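You operate a simulated robot arm through the tools that you are given. There is no shell and no other tool. Be economical: measure what you need, move in short steps, check, and stop when the job is done.

The job below is to be done with a simulated robot arm. You get a single attempt, and the scene is never put back.

## Task
Smooth the pink board's tile, then brush slip on its other patch.
Fine: wet the smoothing block in the dish first and lay it back where it was; brush in its pot, lid on the slip pot. Set down upright: smoothing block. A coat counts when it lies all over at full strength: go over it till it gets no stronger. What is to be rubbed or washed off counts as gone when no trace of it is left.

Only the result counts: the job must be done as asked and must still hold three seconds after the hand-in. Knocking over, shifting, dropping, spilling or breaking anything else fails it. A push-on lid holds only when it is set on centred and level and pressed home; a screw cap is set on level and turned clockwise until tight.

## Robot
A 6-joint arm with a two-finger parallel gripper, fixed in place. Base frame: the origin is at the foot of the arm, x ahead of it, y to its left, z up. Units: m, degrees, N and s.
With the tool pointing down near the work surface it reaches from about 0.42 to 0.86 m from the base axis. Its first joint turns from -115.0 to 115.0 degrees. Payload 4.2 kg.
Tool frame: the origin (TCP) lies between the finger pads and is the grasp point; the fingertips stand 0.023 m ahead of it; z points along the fingers, y is the line along which they close. The gripper opens to 0.094 m. The fingers are 0.038 m wide and 0.01 m thick; the gripper's body (0.054 by 0.096 m) begins 0.039 m behind the TCP.
Orientation is that of the tool frame in the base frame, as [roll, pitch, yaw] about the fixed x, y, z axes, in that order (R = Rz(yaw) Ry(pitch) Rx(roll)). With the fingers straight down and closing along the base's y, the tool's x points along the base's -x, its y along +y and its z along -z.

## Interface
- The arm moves only by the tool apply_moves. Its argument "moves" is a list of rows, each a list of 6 numbers: the shift along the base's x, y, z in m, then the turn, a rotation vector about the base's x, y, z in degrees. In form: [[tx, ty, tz, rx, ry, rz], ...]. A call has 1 to 10 rows; each row is the pose to reach, as a shift and turn from the pose commanded when the call began. "fingers" is the gripper command, from -1 (fully open) to 1 (shut), values between in proportion, set as the call begins (left out, the last holds). Each row takes 0.2 s and may step no farther than 0.05 m and 8.6 degrees from the row before; otherwise, or with a gripper value out of range, the whole call is refused. A pose out of reach is approached as far as the arm can. The call stops where the force on the tool passes 40 N (or 10 N more than at its start, if that is more) or the arm is blocked; 0.2 s more then pass. Each finger travels about 0.108 m/s and halts on what it meets, pressing with about 27 N; the grip force reading is that of the motor and also rises with nothing between the fingers. The clock runs only during rows and for 0.2 s after the last one: add rows that repeat a pose to give the fingers time. It gives the time, the measured TCP pose, the force on the tool (base axes), the opening and the grip force at its end, in the units of the frame above (readings bear some noise), with the torque about the TCP (base axes, N m) and any sound that the robot's microphone picked up.
- Cameras (640 x 400 px; columns grow to the right, rows downward): "scene" is fixed at [0.0502, 0.6505, 1.7217]; the picture's right is [-0.57, -0.82, 0.00], its down [-0.42, 0.29, -0.86] and it looks along [0.71, -0.49, -0.51] (base axes); focal length 329 px, centre (320, 200). "wrist" rides on the gripper at [0.086, 0.016, -0.074] in the tool frame; the picture's right is [-0.18, 0.98, 0.00], its down [-0.58, -0.11, -0.81] and it looks along [-0.79, -0.15, 0.59] (tool axes); focal length 243 px, centre (320, 200). There is no depth. A picture from a camera that has moved, and an enlarged one, comes with that camera's place and axes in the base frame and with its lens.
- snapshot(camera): a new picture of that camera. No time passes.
- slide_trunk(by): slides the trunk up (or, below 0, down) by that many m; the arm rides with it, the base frame stays. It gives what a move gives, with no picture.
- enlarge(camera, box): a new picture of the part [left, top, right, bottom] of that camera's present view, enlarged. No time passes.
- sign_off(): hands the job in; it is judged then, once.

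Work in short steps. Places have to be worked out from the pictures, the camera data and where the tool is seen: move nearer, look again, correct. Check each grasp and each placing, and mend what went wrong. You have 120 turns and 64 pictures in all, those below and enlarged ones among them. Open the gripper and draw the arm clear of the work before you hand the job in, unless the task says otherwise; then end with one line.

The tools are called as a command line: name --pt "numbers of a row" for each row, then --argument value for the rest, lists and objects as JSON in quotes. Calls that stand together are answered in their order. apply_moves: Moves the arm, as the interface text tells. Its arguments: {"type":"object","properties":{"moves":{"type":"array","items":{"type":"array","items":{"type":"number"}}},"fingers":{"type":"number"}},"required":["moves"]} The other tools are called the same way: slide_trunk (by) slides the trunk up or down; snapshot (camera) takes a picture; enlarge (camera, box) takes an enlarged picture of a part of a camera's view; sign_off () hands the job in.

At the start:

```text
time: 0.0
ee_pos: [0.4935, 0.0956, 1.3594]
orientation: [179.9, 0.0, -179.9]
contact_force: [0.1, 0.1, 1.4]
wrist_torque: [0.0, -0.03, -0.03]
opening: 0.094
gripper_force: 0.0
trunk travel left (down, up): [-0.9, 0.09]
```

scene: 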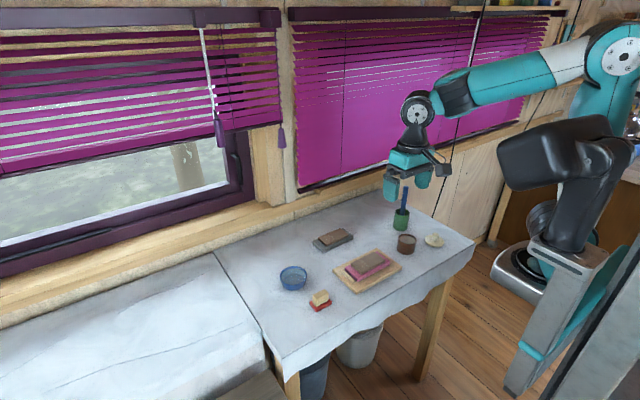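
wrist: 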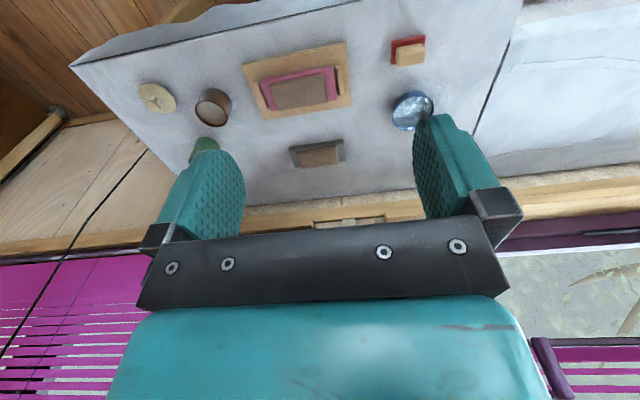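

I start by enlarging the work area in both cameras to identify the objects.

enlarge --camera "scene" --box '[260, 170, 480, 320]'

enlarge --camera "wrist" --box '[120, 10, 460, 220]'

```text
2.67 times, centred on (370, 245) of scene
camera zoom: at [0.0502, 0.6505, 1.7217], right [-0.57, -0.82, 0.0], down [-0.42, 0.29, -0.86], along [0.71, -0.49, -0.51], focal length 878 px, centre (187, 80)
```

zoom: 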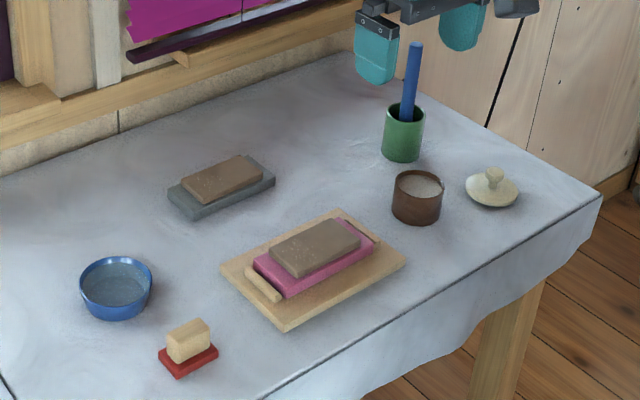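

```text
1.88 times, centred on (290, 115) of wrist
camera zoom: at [0.4084, 0.1128, 1.435], right [0.18, 0.98, 0.0], down [0.58, -0.11, 0.81], along [0.79, -0.15, -0.59], focal length 457 px, centre (376, 360)
```

zoom: 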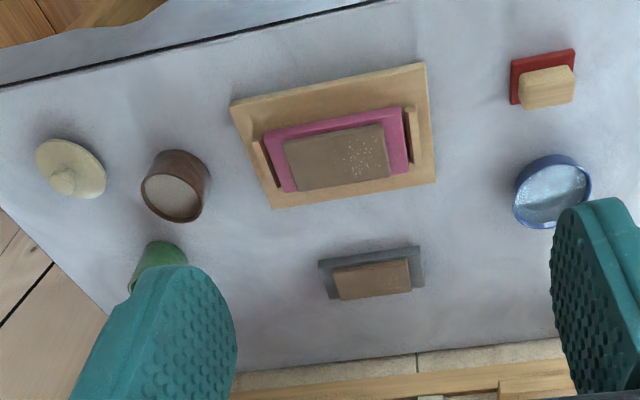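

The smoothing block looks like the red-soled block with a wooden handle; the brush is in the green pot, the slip pot is brown and its lid lies beside it. Rough triangulation puts the table at z≈0.9. I'll lower the trunk and look closer.

slide_trunk --by -0.2

apply_moves --pt "0 0 0 0 0 0" --pt "-0.0 -0.03 0 0 0 0"

snapshot --camera "wrist"

```text
time: 2.2
ee_pos: [0.4934, 0.0971, 1.1597]
orientation: [-179.9, 0.0, 180.0]
contact_force: [-0.1, -0.1, -0.4]
wrist_torque: [-0.03, -0.01, 0.03]
opening: 0.0939
gripper_force: 0.1
trunk travel left (down, up): [-0.7, 0.29]
```

```text
time: 2.8
ee_pos: [0.4929, 0.0668, 1.1609]
orientation: [180.0, 0.0, 180.0]
contact_force: [0.9, 0.7, 0.4]
wrist_torque: [-0.01, 0.0, 0.01]
opening: 0.094
gripper_force: 0.1
trunk travel left (down, up): [-0.7, 0.29]
```

```text
59 pictures are left
camera wrist: at [0.4081, 0.0831, 1.2354], right [0.18, 0.98, 0.0], down [0.58, -0.11, 0.81], along [0.79, -0.15, -0.59], focal length 243 px, centre (320, 200)
```

wrist: 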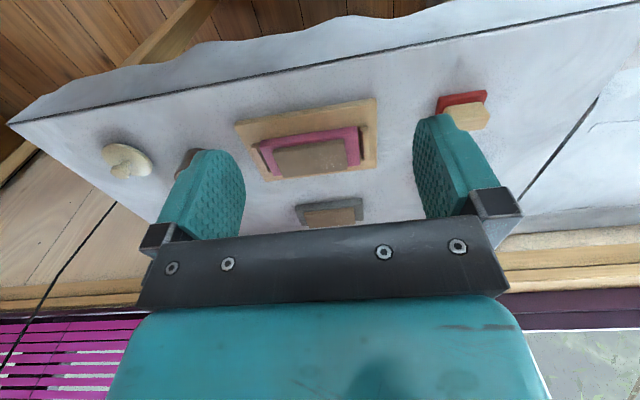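

I'll tilt the wrist camera downward and move over the table to get a plan view.

apply_moves --pt "0.03 0 0.02 0 8 0" --pt "0.07 0 0.03 0 16 0" --pt "0.11 0 0.05 0 24 0" --pt "0.15 0 0.07 0 32 0" --pt "0.19 0 0.09 0 40 0" --pt "0.22 0 0.1 0 40 0"

snapshot --camera "wrist"

```text
time: 4.0
ee_pos: [0.6386, 0.0464, 1.183]
orientation: [-170.6, -37.6, -171.6]
contact_force: [-5.9, 16.3, -26.1]
wrist_torque: [-2.66, -1.52, -0.34]
opening: 0.0939
gripper_force: 0.1
out of reach, approached as far as the arm can: row 3, 4, 5, 6
trunk travel left (down, up): [-0.7, 0.29]
stopped in row 6: the force on the tool passed its limit at 226 N (the readings are from after the stop); the commanded pose is now the measured one
```

```text
58 pictures are left
camera wrist: at [0.6106, 0.0705, 1.293], right [-0.1, 0.97, -0.24], down [0.94, 0.17, 0.29], along [0.32, -0.2, -0.93], focal length 243 px, centre (320, 200)
```

wrist: 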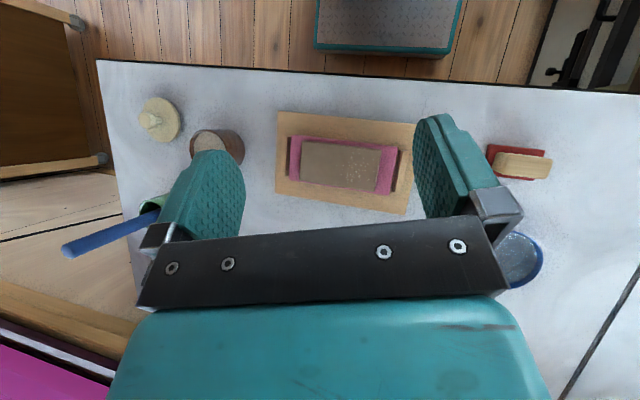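

A contact occurred (likely the wrist against the arm or window side). I take an enlarged look before backing off.

enlarge --camera "wrist" --box '[260, 90, 440, 220]'

snapshot --camera "scene"

```text
3.08 times, centred on (350, 155) of wrist
camera zoom: at [0.6106, 0.0705, 1.293], right [-0.1, 0.97, -0.24], down [0.94, 0.17, 0.29], along [0.32, -0.2, -0.93], focal length 746 px, centre (228, 338)
```

zoom: 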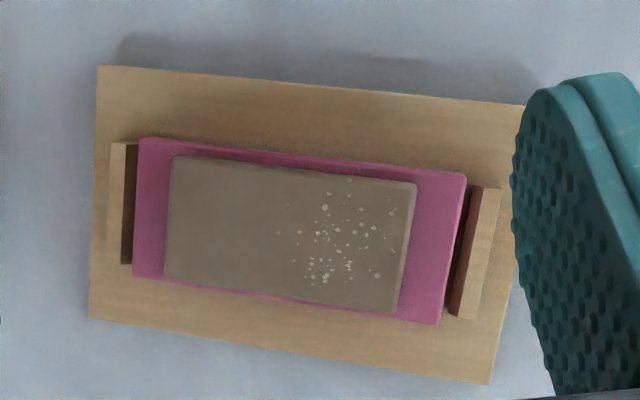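

```text
56 pictures are left
```

scene: 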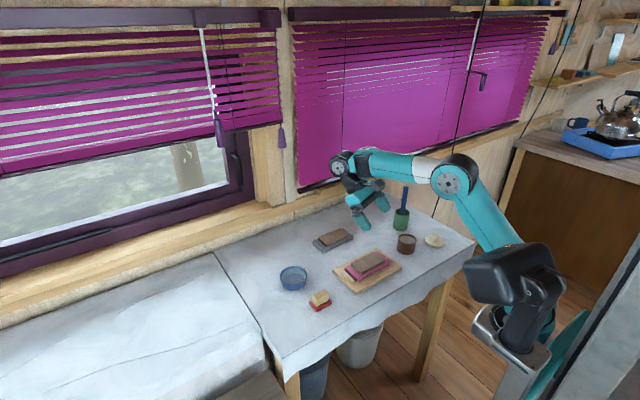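

Nothing is disturbed; the speckled half (+y) of the pink board's tile at about (0.674, 0.02, z≈0.95) is to be smoothed, the other half gets slip. I back off and straighten the tool.

apply_moves --pt "-0.04 0 0.01 0 0 0" --pt "-0.08 0 0.02 0 -8 0" --pt "-0.1 0 0.02 0 -16 0" --pt "-0.1 0 0.02 0 -24 0" --pt "-0.1 0 0.02 0 -32 0" --pt "-0.1 0 0.02 0 -37.6 0"

```text
time: 5.4
ee_pos: [0.565, 0.0749, 1.2761]
orientation: [-165.3, -0.8, -173.2]
contact_force: [0.2, -0.2, -0.4]
wrist_torque: [0.01, 0.03, 0.01]
opening: 0.0937
gripper_force: 0.0
out of reach, approached as far as the arm can: row 3, 4, 5, 6
trunk travel left (down, up): [-0.7, 0.29]
```

I check whether the arm settles at the commanded pose.

apply_moves --pt "-0.02 0 0 0 0 0" --pt "-0.04 0 0 0 0 0"

snapshot --camera "scene"

```text
time: 6.0
ee_pos: [0.5264, 0.0787, 1.2847]
orientation: [-165.4, -0.8, -173.1]
contact_force: [0.7, 0.8, -0.3]
wrist_torque: [0.0, 0.02, 0.0]
opening: 0.0937
gripper_force: 0.0
out of reach, approached as far as the arm can: row 1, 2
trunk travel left (down, up): [-0.7, 0.29]
```

```text
55 pictures are left
```

scene: 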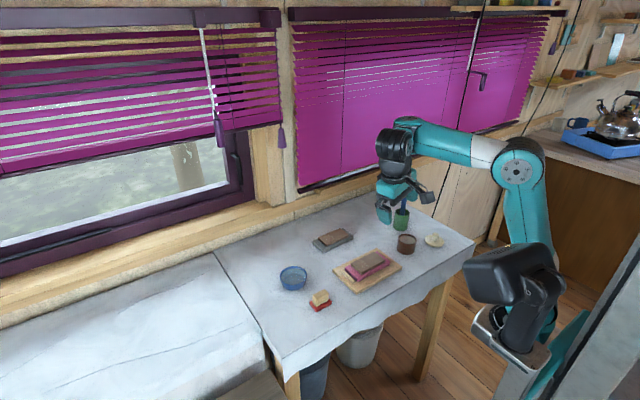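

I straighten the remaining roll and yaw and raise slightly to get off the joint limit.

apply_moves --pt "0 0 0 7.2 0.9 -3.4" --pt "0 0 0 14.5 1.0 -6.8" --pt "0 0 0 14.5 1.0 -6.8"

```text
time: 6.8
ee_pos: [0.5301, 0.0809, 1.2978]
orientation: [-179.9, -0.8, -179.7]
contact_force: [0.1, 0.8, -0.3]
wrist_torque: [-0.01, -0.06, -0.03]
opening: 0.0942
gripper_force: 0.1
out of reach, approached as far as the arm can: row 1, 2, 3
trunk travel left (down, up): [-0.7, 0.29]
```

I test whether a higher commanded pose is within reach to learn which limit is active.

apply_moves --pt "0 0 0.04 0 0 0" --pt "0 0 0.08 0 0 0" --pt "0 0 0.1 0 0 0" --pt "0 0 0.1 0 0 0"

enlarge --camera "scene" --box '[340, 80, 580, 240]'

```text
time: 7.8
ee_pos: [0.5246, 0.0791, 1.3856]
orientation: [-179.9, -0.8, -179.7]
contact_force: [-0.1, 0.2, -0.3]
wrist_torque: [-0.01, 0.07, -0.04]
opening: 0.0939
gripper_force: 0.0
out of reach, approached as far as the arm can: row 1
trunk travel left (down, up): [-0.7, 0.29]
```

```text
2.50 times, centred on (460, 160) of scene
camera zoom: at [0.0502, 0.6505, 1.7217], right [-0.57, -0.82, 0.0], down [-0.42, 0.29, -0.86], along [0.71, -0.49, -0.51], focal length 823 px, centre (-30, 300)
```

zoom: 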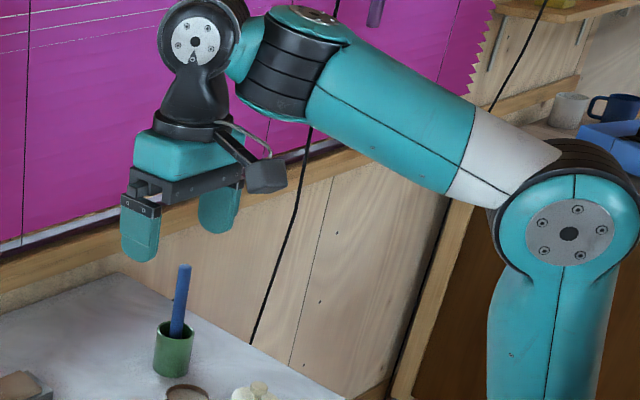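

Orientation is good now. I try descending straight again from this branch.

apply_moves --pt "-0.03 0 0 0 -0.8 0" --pt "-0.03 0 -0.04 0 -0.8 0" --pt "-0.03 0 -0.08 0 -0.8 0" --pt "-0.03 0 -0.12 0 -0.8 0" --pt "-0.03 0 -0.16 0 -0.8 0"

```text
time: 9.0
ee_pos: [0.4942, 0.0795, 1.2241]
orientation: [-179.9, 0.2, -179.6]
contact_force: [-0.3, -0.2, 0.7]
wrist_torque: [-0.03, -0.02, 0.0]
opening: 0.0938
gripper_force: 0.0
trunk travel left (down, up): [-0.7, 0.29]
```

Reachable again. I lower the trunk and move above the smoothing block for a close look.

slide_trunk --by -0.15

apply_moves --pt "0.03 0.04 0 0 0 0" --pt "0.06 0.08 0 0 0 0" --pt "0.09 0.12 0 0 0 0" --pt "0.12 0.16 0 0 0 0" --pt "0.135 0.163 -0.03 0 0 0"

snapshot --camera "wrist"

```text
time: 10.8
ee_pos: [0.4947, 0.0795, 1.074]
orientation: [-179.8, 0.1, -179.7]
contact_force: [0.0, -0.6, 0.2]
wrist_torque: [0.03, 0.04, 0.02]
opening: 0.0939
gripper_force: 0.0
trunk travel left (down, up): [-0.55, 0.44]
```

```text
time: 12.0
ee_pos: [0.6293, 0.2459, 1.0448]
orientation: [-179.9, 0.0, -179.8]
contact_force: [-0.2, -0.1, -0.3]
wrist_torque: [0.01, 0.05, -0.01]
opening: 0.094
gripper_force: 0.1
trunk travel left (down, up): [-0.55, 0.44]
```

```text
53 pictures are left
camera wrist: at [0.5456, 0.2612, 1.1191], right [0.18, 0.98, 0.0], down [0.58, -0.1, 0.81], along [0.79, -0.15, -0.59], focal length 243 px, centre (320, 200)
```

wrist: 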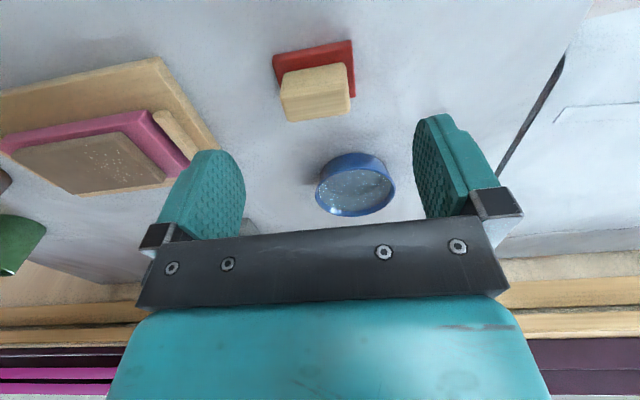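

Enlarging the scene view of block and dish for their dimensions.

enlarge --camera "scene" --box '[270, 250, 350, 320]'

enlarge --camera "wrist" --box '[250, 20, 410, 230]'

```text
5.71 times, centred on (310, 285) of scene
camera zoom: at [0.0502, 0.6505, 1.7217], right [-0.57, -0.82, 0.0], down [-0.42, 0.29, -0.86], along [0.71, -0.49, -0.51], focal length 1882 px, centre (377, -286)
```

zoom: 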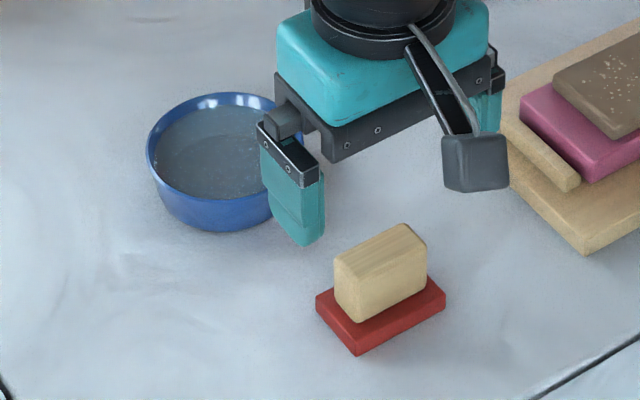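

```text
1.90 times, centred on (330, 125) of wrist
camera zoom: at [0.5456, 0.2612, 1.1191], right [0.18, 0.98, 0.0], down [0.58, -0.1, 0.81], along [0.79, -0.15, -0.59], focal length 462 px, centre (301, 343)
```

zoom: 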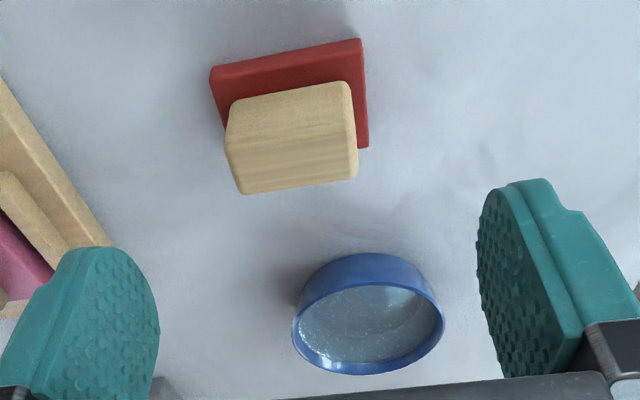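

The block's base is about 0.04×0.06 m centred at (0.641, 0.239) with table z≈0.919, handle top z≈0.965. I turn the gripper 90° so it closes on the handle's thin side (along x).

apply_moves --pt "0.005 -0.003 0.01 0 0 -8.5" --pt "0.012 -0.007 0.01 0 0 -17" --pt "0.012 -0.007 0.01 0 0 -25.5" --pt "0.012 -0.007 0.01 0 0 -34" --pt "0.012 -0.007 0.01 0 0 -42.5" --pt "0.012 -0.007 0.01 0 0 -51" --pt "0.012 -0.007 0.01 0 0 -59.5" --pt "0.012 -0.007 0.01 0 0 -68" --pt "0.012 -0.007 0.01 0 0 -76.5" --pt "0.012 -0.007 0.01 0 0 -85" --fingers -0.3

apply_moves --pt "0 0 -0.02 0 0 -5" --pt "0 0 -0.03 0 0 -5"

snapshot --camera "wrist"

```text
time: 14.2
ee_pos: [0.6428, 0.2356, 1.0532]
orientation: [-179.8, 0.1, 95.2]
contact_force: [0.5, -1.0, 0.4]
wrist_torque: [-0.01, 0.03, 0.0]
opening: 0.0613
gripper_force: 0.1
trunk travel left (down, up): [-0.55, 0.44]
```

```text
time: 14.8
ee_pos: [0.6422, 0.2354, 1.0226]
orientation: [-179.9, 0.0, 90.1]
contact_force: [-0.5, -0.3, -0.3]
wrist_torque: [0.01, -0.01, 0.01]
opening: 0.0609
gripper_force: 0.1
trunk travel left (down, up): [-0.55, 0.44]
```

```text
50 pictures are left
camera wrist: at [0.6592, 0.3213, 1.097], right [0.98, -0.18, 0.0], down [-0.1, -0.58, 0.81], along [-0.15, -0.79, -0.59], focal length 243 px, centre (320, 200)
```

wrist: 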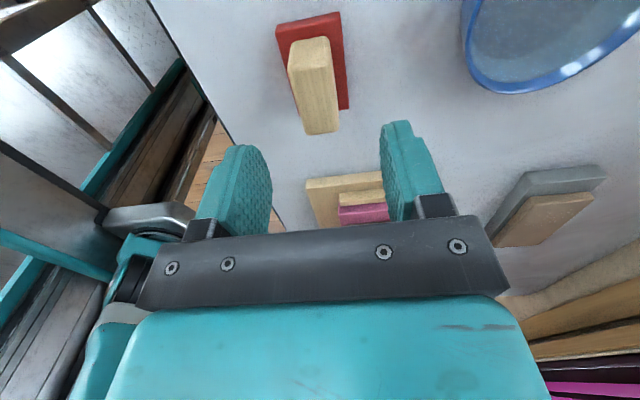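

The handle lies centred between the fingers; I descend to grasp height and close.

apply_moves --pt "0 0.004 -0.03 0 0 0" --pt "0 0.004 -0.06 0 0 0"

apply_moves --pt "0 0 0 0 0 0" --pt "0 0 0 0 0 0" --pt "0 0 0 0 0 0" --fingers 1

snapshot --camera "wrist"

```text
time: 15.4
ee_pos: [0.6431, 0.2381, 0.9624]
orientation: [-179.8, 0.2, 90.2]
contact_force: [-0.8, -1.0, 0.5]
wrist_torque: [-0.02, -0.02, -0.01]
opening: 0.0611
gripper_force: 0.0
trunk travel left (down, up): [-0.55, 0.44]
```

```text
time: 16.2
ee_pos: [0.6425, 0.2394, 0.9616]
orientation: [-179.9, 0.1, 90.4]
contact_force: [0.6, -0.1, -0.3]
wrist_torque: [0.02, 0.02, -0.02]
opening: 0.0231
gripper_force: 26.7
trunk travel left (down, up): [-0.55, 0.44]
```

```text
49 pictures are left
camera wrist: at [0.6607, 0.3251, 1.0362], right [0.98, -0.18, 0.0], down [-0.1, -0.58, 0.81], along [-0.15, -0.79, -0.59], focal length 243 px, centre (320, 200)
```

wrist: 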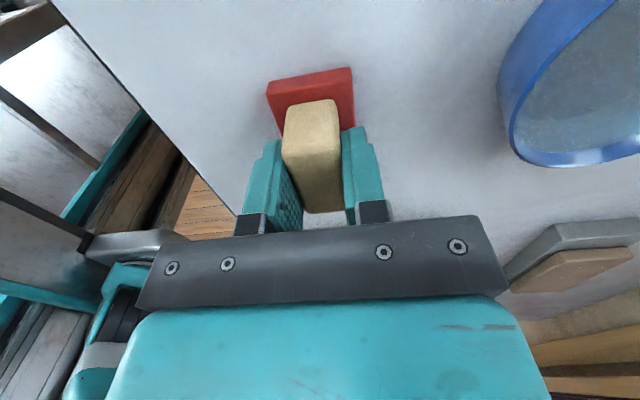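

Held (opening 0.023). I lift and move over the dish at about (0.767, 0.261), then look.

apply_moves --pt "0 0 0.035 0 0 0" --pt "0 0 0.07 0 0 0" --pt "0.04 0.007 0.07 0 0 0" --pt "0.08 0.015 0.07 0 0 0" --pt "0.125 0.022 0.07 0 0 0"

snapshot --camera "wrist"

enlarge --camera "scene" --box '[250, 230, 350, 310]'

```text
time: 17.4
ee_pos: [0.7309, 0.2533, 1.0274]
orientation: [-179.8, 0.2, 90.4]
contact_force: [-0.1, 1.2, -0.3]
wrist_torque: [0.01, 0.03, 0.01]
opening: 0.0231
gripper_force: 27.1
out of reach, approached as far as the arm can: row 5
trunk travel left (down, up): [-0.55, 0.44]
```

```text
48 pictures are left
camera wrist: at [0.7483, 0.3403, 1.1023], right [0.98, -0.18, 0.0], down [-0.1, -0.58, 0.81], along [-0.15, -0.79, -0.59], focal length 243 px, centre (320, 200)
```

wrist: 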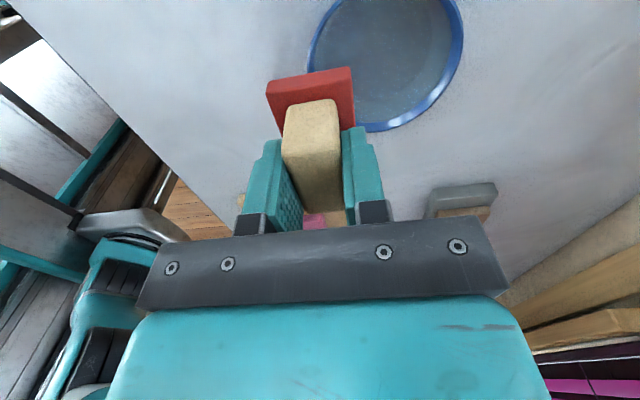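

```text
5.00 times, centred on (300, 270) of scene
camera zoom: at [0.0502, 0.6505, 1.7217], right [-0.57, -0.82, 0.0], down [-0.42, 0.29, -0.86], along [0.71, -0.49, -0.51], focal length 1647 px, centre (420, -150)
```

zoom: 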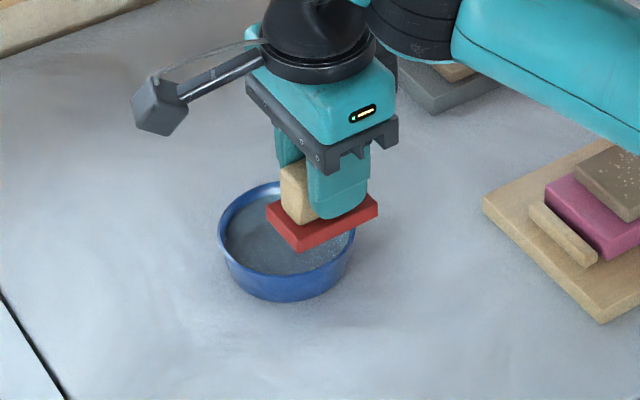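

The dish is beyond reach at this trunk height. I raise the arm, lower the trunk by the same amount, and try again.

apply_moves --pt "0 0 0.04 0 0 0" --pt "0 0 0.08 0 0 0" --pt "0 0 0.11 0 0 0"

slide_trunk --by -0.1

apply_moves --pt "0.018 0.005 0 0 0 0" --pt "0.036 0.009 0 0 0 0"

```text
time: 18.2
ee_pos: [0.6937, 0.2372, 1.1117]
orientation: [-179.7, 0.1, 90.1]
contact_force: [-0.1, 0.1, 0.1]
wrist_torque: [0.0, -0.03, 0.0]
opening: 0.0232
gripper_force: 26.9
out of reach, approached as far as the arm can: row 1, 2, 3
trunk travel left (down, up): [-0.55, 0.44]
```

```text
time: 19.5
ee_pos: [0.6948, 0.2376, 1.0113]
orientation: [-179.8, 0.1, 90.3]
contact_force: [0.6, 0.1, -0.3]
wrist_torque: [-0.01, -0.02, -0.01]
opening: 0.0234
gripper_force: 26.5
trunk travel left (down, up): [-0.45, 0.54]
```

```text
time: 20.1
ee_pos: [0.7064, 0.2327, 0.9988]
orientation: [-179.9, 0.1, 90.2]
contact_force: [-0.7, 1.1, -0.5]
wrist_torque: [0.01, -0.02, -0.02]
opening: 0.0236
gripper_force: 27.3
out of reach, approached as far as the arm can: row 1, 2
trunk travel left (down, up): [-0.45, 0.54]
```

Reach shrinks as the arm is higher relative to its shoulder, so I raise the trunk instead and descend with the arm.

slide_trunk --by 0.25

apply_moves --pt "0 0 -0.04 0 0 0" --pt "0 0 -0.08 0 0 0" --pt "0 0 -0.12 0 0 0" --pt "0 0 -0.16 0 0 0" --pt "0 0 -0.2 0 0 0" --pt "0.0 0 -0.23 0 0 0" --pt "0.03 0.015 -0.23 0 0 0" --pt "0.061 0.03 -0.23 0 0 0"

snapshot --camera "wrist"

enlarge --camera "scene" --box '[250, 230, 350, 310]'

```text
time: 22.7
ee_pos: [0.7067, 0.2328, 1.2493]
orientation: [-179.9, 0.1, 90.3]
contact_force: [-0.3, -0.4, -0.4]
wrist_torque: [-0.02, 0.0, -0.02]
opening: 0.0236
gripper_force: 26.6
trunk travel left (down, up): [-0.7, 0.29]
```

```text
time: 24.5
ee_pos: [0.7668, 0.2623, 1.0192]
orientation: [-179.8, 0.1, 90.2]
contact_force: [-0.2, 0.5, 0.4]
wrist_torque: [-0.02, -0.02, 0.0]
opening: 0.0232
gripper_force: 26.7
trunk travel left (down, up): [-0.7, 0.29]
```

```text
46 pictures are left
camera wrist: at [0.7848, 0.3497, 1.0939], right [0.98, -0.18, 0.0], down [-0.1, -0.58, 0.81], along [-0.15, -0.79, -0.59], focal length 243 px, centre (320, 200)
```

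wrist: 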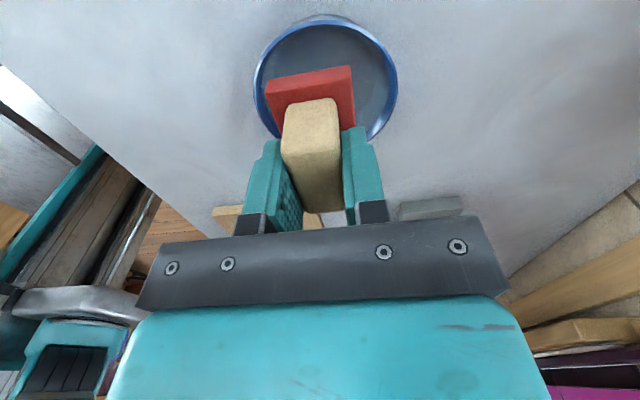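

```text
5.00 times, centred on (300, 270) of scene
camera zoom: at [0.0502, 0.6505, 1.7217], right [-0.57, -0.82, 0.0], down [-0.42, 0.29, -0.86], along [0.71, -0.49, -0.51], focal length 1647 px, centre (420, -150)
```

zoom: 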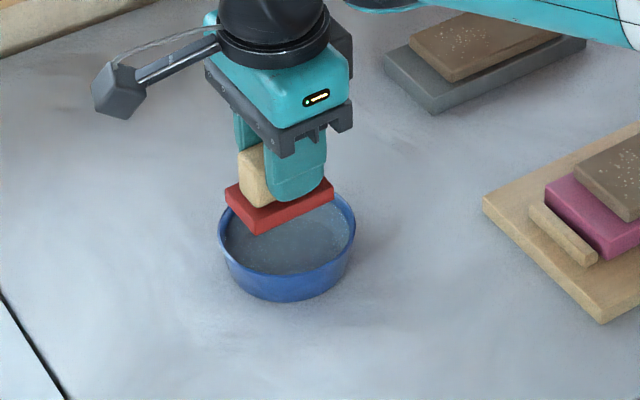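

The dish centre appears at about (0.770, 0.261). I lower the block into the water carefully.

apply_moves --pt "0.003 -0.001 -0.015 0 0 0" --pt "0.003 -0.001 -0.03 0 0 0" --pt "0.003 -0.001 -0.042 0 0 0" --pt "0.003 -0.001 -0.042 0 0 0"

enlarge --camera "scene" --box '[250, 230, 350, 310]'

```text
time: 25.5
ee_pos: [0.7713, 0.2615, 0.9842]
orientation: [179.6, -0.1, 90.1]
contact_force: [2.0, -3.6, 36.5]
wrist_torque: [1.18, -0.74, -0.04]
opening: 0.0234
gripper_force: 27.3
trunk travel left (down, up): [-0.7, 0.29]
```

```text
5.00 times, centred on (300, 270) of scene
camera zoom: at [0.0502, 0.6505, 1.7217], right [-0.57, -0.82, 0.0], down [-0.42, 0.29, -0.86], along [0.71, -0.49, -0.51], focal length 1647 px, centre (420, -150)
```

zoom: 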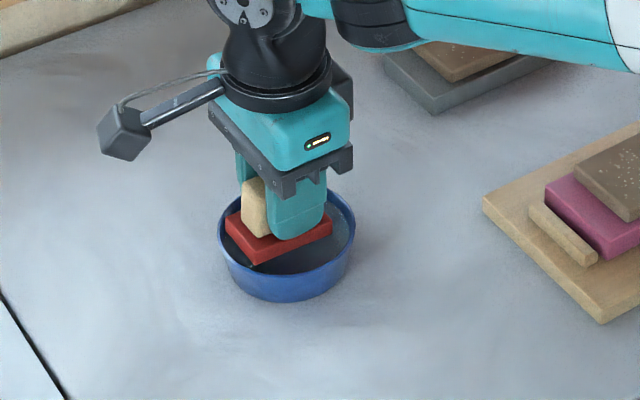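

The +x,+y corner hit the rim wall. I raise, shift toward −x/−y, and lower gently.

apply_moves --pt "0 0 0.02 0 0 0" --pt "-0.006 -0.009 0.02 0 0 0" --pt "-0.006 -0.009 0.01 0 0 0" --pt "-0.006 -0.009 0.004 0 0 0" --pt "-0.006 -0.009 0.0 0 0 0"

enlarge --camera "scene" --box '[250, 230, 350, 310]'

```text
time: 26.8
ee_pos: [0.7664, 0.2553, 0.9854]
orientation: [179.3, -0.4, 90.2]
contact_force: [-2.0, 0.1, 18.4]
wrist_torque: [-0.5, 0.4, -0.06]
opening: 0.0235
gripper_force: 27.2
trunk travel left (down, up): [-0.7, 0.29]
stopped in row 5: the force on the tool passed its limit at 49 N (the readings are from after the stop); the commanded pose is now the measured one
```

```text
5.00 times, centred on (300, 270) of scene
camera zoom: at [0.0502, 0.6505, 1.7217], right [-0.57, -0.82, 0.0], down [-0.42, 0.29, -0.86], along [0.71, -0.49, -0.51], focal length 1647 px, centre (420, -150)
```

zoom: 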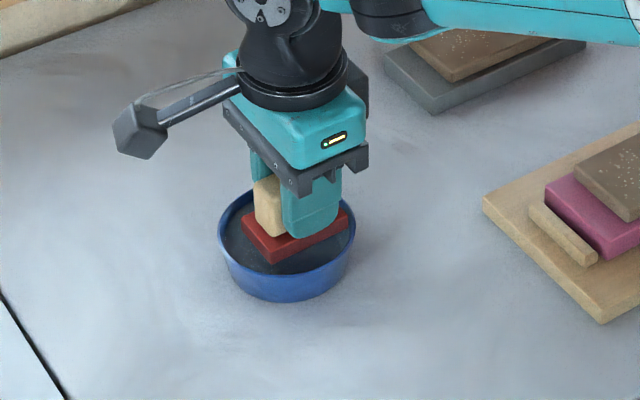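

The sole now looks darker (wet); contact is at the opposite corner so the true centre is in between. I lift, shift midway and dip once more slightly.

apply_moves --pt "0 0 0.015 0 0 0" --pt "0.003 0.004 0.015 0.7 0.4 0" --pt "0.003 0.004 0.006 0.7 0.4 0" --pt "0.003 0.004 0.001 0.7 0.4 0" --pt "0.003 0.004 -0.002 0.7 0.4 0"

apply_moves --pt "0 0 0.03 0 0 0" --pt "0 0 0.06 0 0 0" --pt "0 0 0.06 0 0 0"

enlarge --camera "scene" --box '[250, 230, 350, 310]'

```text
time: 28.0
ee_pos: [0.7669, 0.2553, 0.9807]
orientation: [-179.8, -0.9, 90.4]
contact_force: [-0.4, -0.7, -0.5]
wrist_torque: [0.04, 0.01, 0.02]
opening: 0.0233
gripper_force: 26.9
trunk travel left (down, up): [-0.7, 0.29]
```

```text
time: 28.8
ee_pos: [0.7691, 0.2573, 1.04]
orientation: [-179.8, -0.9, 90.3]
contact_force: [-0.9, 1.2, -0.3]
wrist_torque: [0.02, -0.01, 0.0]
opening: 0.0236
gripper_force: 27.6
trunk travel left (down, up): [-0.7, 0.29]
```

```text
5.00 times, centred on (300, 270) of scene
camera zoom: at [0.0502, 0.6505, 1.7217], right [-0.57, -0.82, 0.0], down [-0.42, 0.29, -0.86], along [0.71, -0.49, -0.51], focal length 1647 px, centre (420, -150)
```

zoom: 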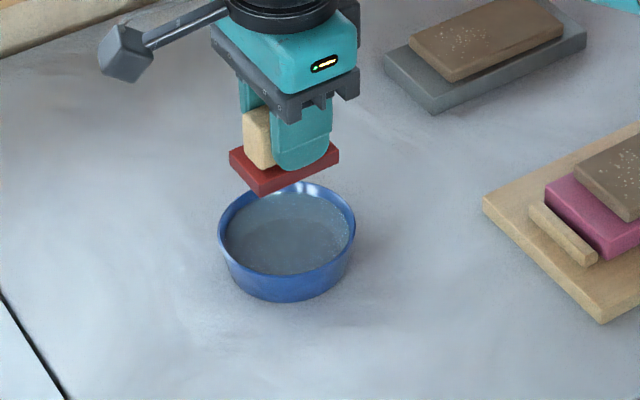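

The sole is wet. I move above the rough half of the pink board's tile (centre about (0.673, 0.045)) and check.

apply_moves --pt "-0.02 -0.04 0.02 -0.9 0 0" --pt "-0.04 -0.08 0.02 -0.9 0 0" --pt "-0.06 -0.12 0.02 -0.9 0 0" --pt "-0.08 -0.16 0.02 -0.9 0 0" --pt "-0.096 -0.2 0.02 -0.9 0 0" --pt "-0.096 -0.212 0.0 -0.9 0 0" --pt "-0.096 -0.212 -0.02 -0.9 0 0"

snapshot --camera "wrist"

enlarge --camera "scene" --box '[320, 220, 420, 300]'

```text
time: 30.4
ee_pos: [0.6702, 0.0451, 1.0211]
orientation: [-180.0, 0.0, 90.4]
contact_force: [-0.2, -0.7, -0.4]
wrist_torque: [-0.03, 0.03, 0.0]
opening: 0.0236
gripper_force: 27.0
trunk travel left (down, up): [-0.7, 0.29]
```

```text
41 pictures are left
camera wrist: at [0.6882, 0.1314, 1.0958], right [0.98, -0.18, 0.0], down [-0.11, -0.58, 0.81], along [-0.14, -0.79, -0.59], focal length 243 px, centre (320, 200)
```

wrist: 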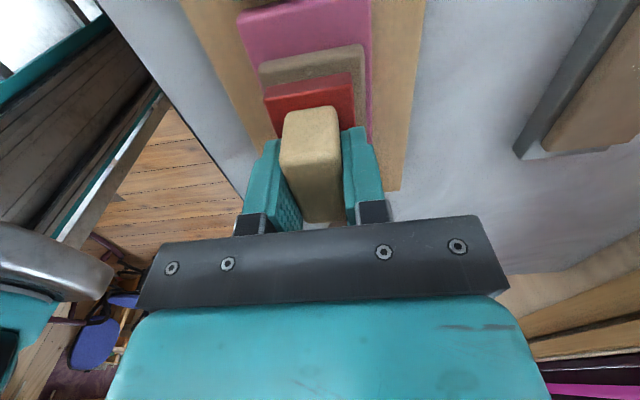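

```text
5.00 times, centred on (370, 260) of scene
camera zoom: at [0.0502, 0.6505, 1.7217], right [-0.57, -0.82, 0.0], down [-0.42, 0.29, -0.86], along [0.71, -0.49, -0.51], focal length 1647 px, centre (70, -100)
```

zoom: 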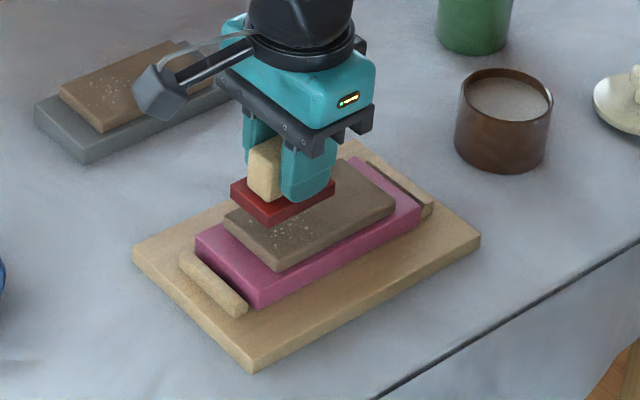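

Tile's top spans x 0.644–0.702, y up to 0.0725. I lower toward contact.

apply_moves --pt "0.002 0 -0.015 0 0 0" --pt "0.002 0 -0.024 0 0 0" --pt "0.002 0 -0.028 0 0 0" --pt "0.002 0 -0.028 0 0 0"

```text
time: 31.2
ee_pos: [0.6749, 0.0458, 0.9979]
orientation: [179.5, -0.3, 90.3]
contact_force: [-5.8, -2.0, 23.2]
wrist_torque: [0.05, 0.45, 0.03]
opening: 0.0234
gripper_force: 27.1
trunk travel left (down, up): [-0.7, 0.29]
stopped in row 4: the force on the tool passed its limit at 44 N (the readings are from after the stop); the commanded pose is now the measured one
```

Contact at TCP z≈0.998. I level the tool and begin rubbing strokes with moderate pressure.

apply_moves --pt "0.0 0 0.0 -0.3 0.5 0" --pt "0.012 0 0.0 -0.3 0.5 0" --pt "-0.014 0 0.0 -0.3 0.5 0" --pt "0.012 0.008 0.0 -0.3 0.5 0" --pt "-0.014 0.008 0.0 -0.3 0.5 0" --pt "0.012 -0.01 0.0 -0.3 0.5 0" --pt "-0.014 -0.01 0.0 -0.3 0.5 0" --pt "0.0 0.0 0.0 -0.3 0.5 0"

```text
time: 32.2
ee_pos: [0.683, 0.0535, 0.998]
orientation: [-179.8, 0.0, 90.4]
contact_force: [-0.2, -0.7, 15.7]
wrist_torque: [0.25, 0.0, 0.0]
opening: 0.0235
gripper_force: 26.7
trunk travel left (down, up): [-0.7, 0.29]
stopped in row 5: the force on the tool passed its limit at 44 N (the readings are from after the stop); the commanded pose is now the measured one
```

Stopped mid-stroke at a force spike; I ease off slightly and use slower strokes.

apply_moves --pt "-0.009 0 0.0007 0 0 0" --pt "-0.021 0 0.0007 0 0 0" --pt "-0.021 -0.009 0.0007 0 0 0" --pt "-0.009 -0.009 0.0007 0 0 0" --pt "0.002 -0.009 0.0007 0 0 0" --pt "0.002 -0.017 0.0007 0 0 0" --pt "-0.009 -0.017 0.0007 0 0 0" --pt "-0.021 -0.017 0.0007 0 0 0" --pt "-0.009 -0.009 0.0007 0 0 0"

enlarge --camera "scene" --box '[320, 220, 420, 300]'

```text
time: 34.2
ee_pos: [0.6734, 0.0439, 0.9976]
orientation: [-179.5, 0.2, 90.3]
contact_force: [-6.2, -5.4, 17.0]
wrist_torque: [0.22, -0.02, 0.07]
opening: 0.0233
gripper_force: 27.1
trunk travel left (down, up): [-0.7, 0.29]
```

```text
5.00 times, centred on (370, 260) of scene
camera zoom: at [0.0502, 0.6505, 1.7217], right [-0.57, -0.82, 0.0], down [-0.42, 0.29, -0.86], along [0.71, -0.49, -0.51], focal length 1647 px, centre (70, -100)
```

zoom: 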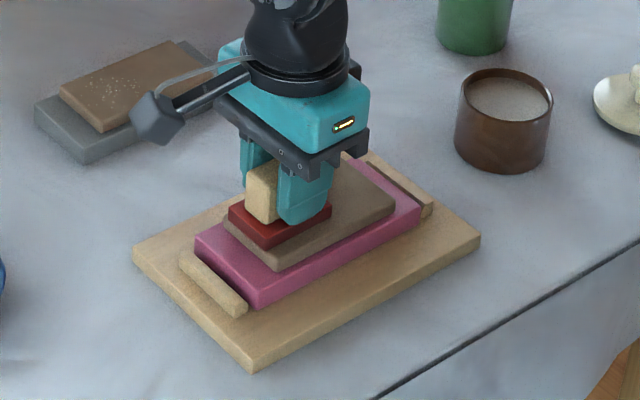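

Specks look gone where visible; I do another full pass, then lift clear to inspect.

apply_moves --pt "0.013 0 0 0 0 0" --pt "0.013 0.012 0 0 0 0" --pt "0 0.012 0 0 0 0" --pt "-0.013 0.012 0 0 0 0" --pt "-0.013 0 0 0 0 0" --pt "-0.013 -0.012 0 0 0 0" --pt "0 -0.012 0 0 0 0" --pt "0.013 -0.012 0 0 0 0" --pt "0.006 0 0 0 0 0" --pt "-0.006 0 0 0 0 0"

apply_moves --pt "0 0.0 0.03 0 0 0" --pt "0 0.04 0.05 0 0 0" --pt "0 0.08 0.05 0 0 0" --pt "-0.0 0.12 0.05 0 0 0"

enlarge --camera "scene" --box '[335, 235, 405, 291]'

snapshot --camera "wrist"

```text
time: 36.4
ee_pos: [0.6679, 0.0442, 0.9978]
orientation: [-180.0, 0.1, 90.5]
contact_force: [6.1, -0.6, 16.9]
wrist_torque: [0.16, -0.31, -0.07]
opening: 0.0231
gripper_force: 27.0
trunk travel left (down, up): [-0.7, 0.29]
```

```text
time: 37.4
ee_pos: [0.6686, 0.1646, 1.0467]
orientation: [-179.6, 0.2, 90.3]
contact_force: [0.6, -0.1, -0.4]
wrist_torque: [0.0, 0.02, 0.04]
opening: 0.0233
gripper_force: 27.3
trunk travel left (down, up): [-0.7, 0.29]
```

```text
7.14 times, centred on (370, 263) of scene
camera zoom: at [0.0502, 0.6505, 1.7217], right [-0.57, -0.82, 0.0], down [-0.42, 0.29, -0.86], along [0.71, -0.49, -0.51], focal length 2352 px, centre (-37, -250)
```

zoom: 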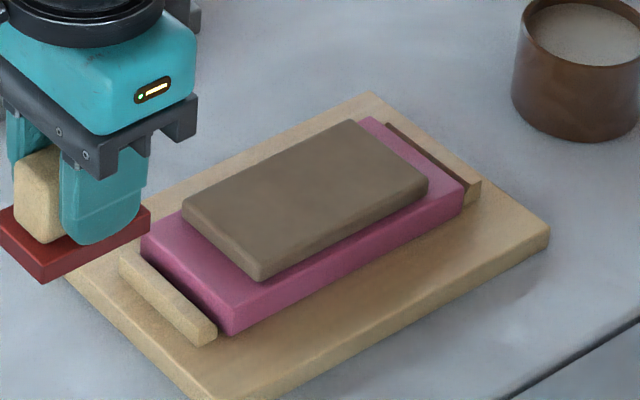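

```text
37 pictures are left
camera wrist: at [0.6848, 0.2508, 1.122], right [0.98, -0.18, -0.01], down [-0.1, -0.58, 0.81], along [-0.15, -0.8, -0.59], focal length 243 px, centre (320, 200)
```

wrist: 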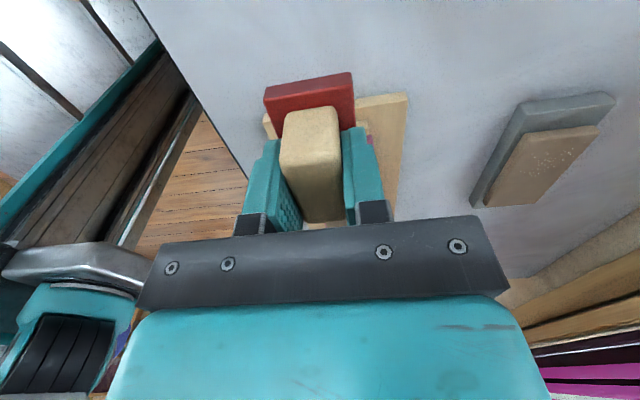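

The rough patch is smooth. The block slid up ~4 mm in the grip, so I lower it over its original place in small steps until light contact.

apply_moves --pt "-0.013 0.037 0 0 0 0" --pt "-0.026 0.0745 -0.02 0 0 0" --pt "-0.026 0.0745 -0.06 0 0 0" --pt "-0.026 0.0745 -0.08 0 0 0" --pt "-0.026 0.0745 -0.086 0 0 0"

enlarge --camera "scene" --box '[270, 250, 350, 320]'

```text
time: 38.6
ee_pos: [0.6429, 0.2385, 0.9639]
orientation: [-179.7, 0.2, 90.4]
contact_force: [-0.6, 0.1, -0.1]
wrist_torque: [0.01, 0.02, 0.01]
opening: 0.0234
gripper_force: 26.8
trunk travel left (down, up): [-0.7, 0.29]
```

```text
5.71 times, centred on (310, 285) of scene
camera zoom: at [0.0502, 0.6505, 1.7217], right [-0.57, -0.82, 0.0], down [-0.42, 0.29, -0.86], along [0.71, -0.49, -0.51], focal length 1882 px, centre (377, -286)
```

zoom: 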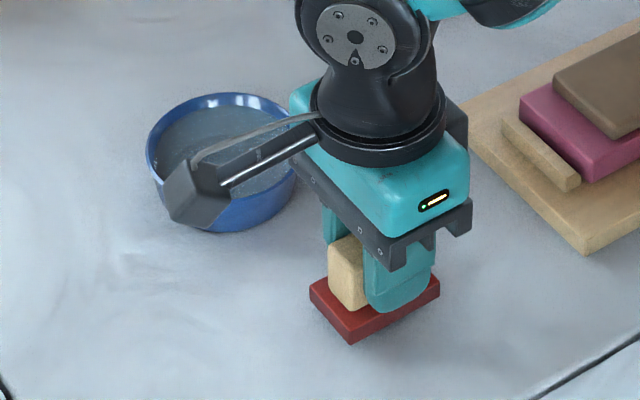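

The block slid ~4 mm toward +y in the grip during rubbing; I shift −0.004 in y and descend stepwise.

apply_moves --pt "0 -0.004 0 0 0 0" --pt "0 -0.004 -0.002 0 0 0" --pt "0 -0.004 -0.004 0 0 0" --pt "0 -0.004 -0.005 0 0 0"

apply_moves --pt "0 0 -0.001 0 0 0" --pt "0 0 -0.0015 0 0 0"

```text
time: 39.6
ee_pos: [0.6423, 0.2344, 0.9567]
orientation: [-179.7, 0.2, 90.5]
contact_force: [0.0, -0.6, -1.4]
wrist_torque: [0.0, 0.01, 0.02]
opening: 0.0232
gripper_force: 26.7
trunk travel left (down, up): [-0.7, 0.29]
```

```text
time: 40.2
ee_pos: [0.6418, 0.2346, 0.9554]
orientation: [-179.7, 0.2, 90.5]
contact_force: [0.3, 0.8, -1.1]
wrist_torque: [0.05, -0.04, 0.01]
opening: 0.0235
gripper_force: 27.2
trunk travel left (down, up): [-0.7, 0.29]
```

No contact yet; continuing in 1 mm steps.

apply_moves --pt "0 0 -0.001 0 0 0" --pt "0 0 -0.001 0 0 0"

enlarge --camera "scene" --box '[270, 250, 350, 320]'

```text
time: 40.8
ee_pos: [0.6435, 0.2349, 0.9548]
orientation: [-179.7, 0.1, 90.5]
contact_force: [-1.2, -0.9, 4.6]
wrist_torque: [0.13, -0.03, 0.02]
opening: 0.0234
gripper_force: 27.3
trunk travel left (down, up): [-0.7, 0.29]
```

```text
5.71 times, centred on (310, 285) of scene
camera zoom: at [0.0502, 0.6505, 1.7217], right [-0.57, -0.82, 0.0], down [-0.42, 0.29, -0.86], along [0.71, -0.49, -0.51], focal length 1882 px, centre (377, -286)
```

zoom: 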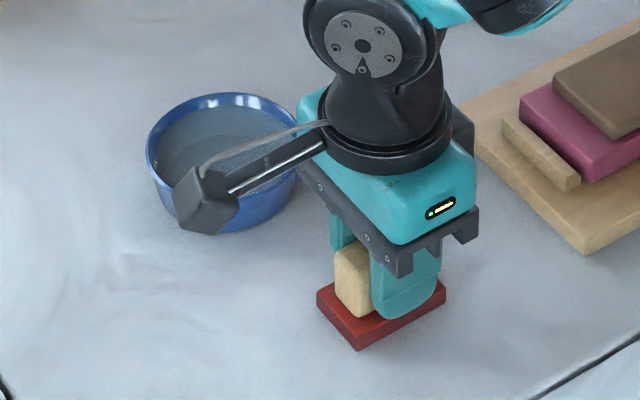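

Light contact and position matches the original. I release slightly and check before withdrawing.

apply_moves --pt "0 0 0 0 0 0" --pt "0 0 0 0 0 0" --fingers -0.2

apply_moves --pt "0 0 0.03 0 0 0" --pt "0 0 0.07 0 0 0" --pt "0 -0.04 0.1 0 0 0"

enlarge --camera "scene" --box '[270, 250, 350, 320]'

```text
time: 41.4
ee_pos: [0.642, 0.2348, 0.955]
orientation: [-179.8, 0.1, 90.5]
contact_force: [-1.8, 0.9, 7.5]
wrist_torque: [0.06, -0.2, 0.04]
opening: 0.0557
gripper_force: 0.1
trunk travel left (down, up): [-0.7, 0.29]
```

```text
time: 42.2
ee_pos: [0.643, 0.1953, 1.052]
orientation: [-179.7, 0.2, 90.4]
contact_force: [0.0, 0.6, -0.5]
wrist_torque: [-0.04, -0.03, 0.02]
opening: 0.0565
gripper_force: 0.1
trunk travel left (down, up): [-0.7, 0.29]
```

```text
5.71 times, centred on (310, 285) of scene
camera zoom: at [0.0502, 0.6505, 1.7217], right [-0.57, -0.82, 0.0], down [-0.42, 0.29, -0.86], along [0.71, -0.49, -0.51], focal length 1882 px, centre (377, -286)
```

zoom: 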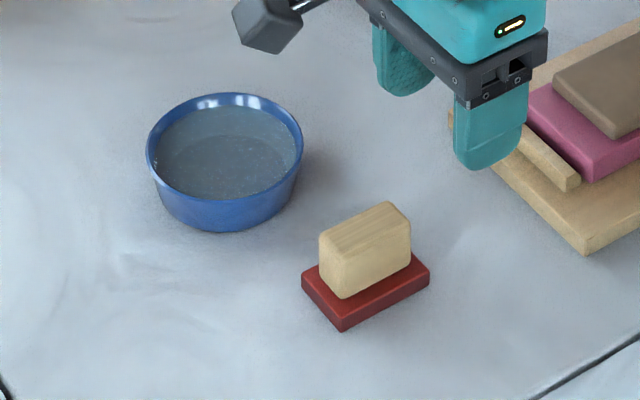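

The block got dragged ~2 cm in +x by a fingertip touching the base as it opened. I'll regrasp it higher at about (0.660, 0.236); first I check from above.

apply_moves --pt "0.008 0.02 -0.01 0 0 0" --pt "0.017 0.041 -0.03 0 0 0" --pt "0.017 0.041 -0.03 0 0 0"

snapshot --camera "wrist"

```text
time: 43.0
ee_pos: [0.6616, 0.237, 1.0219]
orientation: [-179.7, 0.2, 90.4]
contact_force: [-0.1, -0.4, -0.6]
wrist_torque: [0.01, -0.05, -0.01]
opening: 0.0565
gripper_force: 0.1
trunk travel left (down, up): [-0.7, 0.29]
```

```text
33 pictures are left
camera wrist: at [0.6782, 0.3232, 1.0977], right [0.98, -0.18, 0.0], down [-0.1, -0.58, 0.81], along [-0.15, -0.8, -0.59], focal length 243 px, centre (320, 200)
```

wrist: 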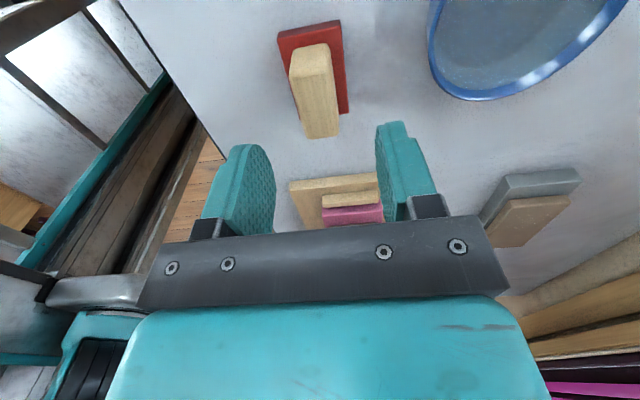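

The block is now offset about (+0.019, −0.003) from its old spot. I regrasp at the original relative height (z 0.963).

apply_moves --pt "0 -0.001 -0.03 0 0 0" --pt "0 -0.001 -0.059 0 0 0"

apply_moves --pt "0 0 0 0 0 0" --pt "0 0 0 0 0 0" --pt "0 0 0 0 0 0" --fingers 1

apply_moves --pt "0 0 0.008 0 0 0" --pt "-0.0194 0.0034 0.008 0 0 0" --pt "-0.0194 0.0034 0.003 0 0 0" --pt "-0.0194 0.0034 0.0005 0 0 0"

```text
time: 43.6
ee_pos: [0.6601, 0.2363, 0.9645]
orientation: [-179.7, 0.1, 90.5]
contact_force: [-0.1, 0.3, 0.0]
wrist_torque: [0.0, 0.01, 0.0]
opening: 0.0564
gripper_force: 0.1
trunk travel left (down, up): [-0.7, 0.29]
```

```text
time: 44.4
ee_pos: [0.6588, 0.2363, 0.9643]
orientation: [-179.7, 0.1, 90.3]
contact_force: [0.9, 0.3, -0.1]
wrist_torque: [-0.02, -0.01, 0.0]
opening: 0.0234
gripper_force: 26.9
trunk travel left (down, up): [-0.7, 0.29]
```

```text
time: 45.4
ee_pos: [0.6402, 0.2369, 0.9632]
orientation: [-179.7, 0.1, 90.4]
contact_force: [-0.8, -0.5, -1.4]
wrist_torque: [0.05, -0.01, 0.01]
opening: 0.0233
gripper_force: 26.8
trunk travel left (down, up): [-0.7, 0.29]
```

I fine-adjust (+2 mm, +2 mm), lower slightly, and compare with the original picture.

apply_moves --pt "0.002 0.002 0 0 0 0" --pt "0.002 0.002 -0.0015 0 0 0"

enlarge --camera "scene" --box '[270, 250, 350, 320]'

```text
time: 46.0
ee_pos: [0.6433, 0.2403, 0.9646]
orientation: [-179.7, 0.1, 90.4]
contact_force: [-0.7, -0.3, 1.3]
wrist_torque: [0.0, -0.02, -0.02]
opening: 0.0236
gripper_force: 26.7
trunk travel left (down, up): [-0.7, 0.29]
```

```text
5.71 times, centred on (310, 285) of scene
camera zoom: at [0.0502, 0.6505, 1.7217], right [-0.57, -0.82, 0.0], down [-0.42, 0.29, -0.86], along [0.71, -0.49, -0.51], focal length 1882 px, centre (377, -286)
```

zoom: 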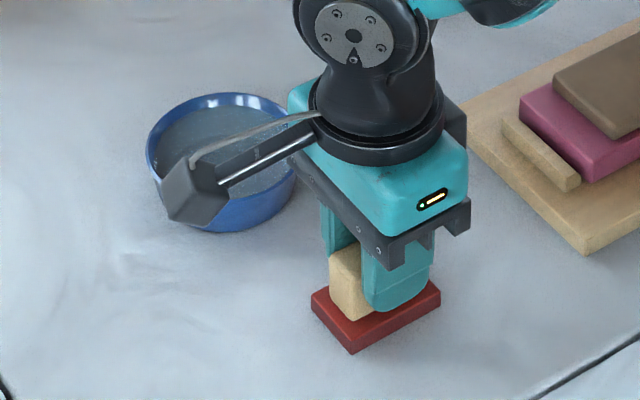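

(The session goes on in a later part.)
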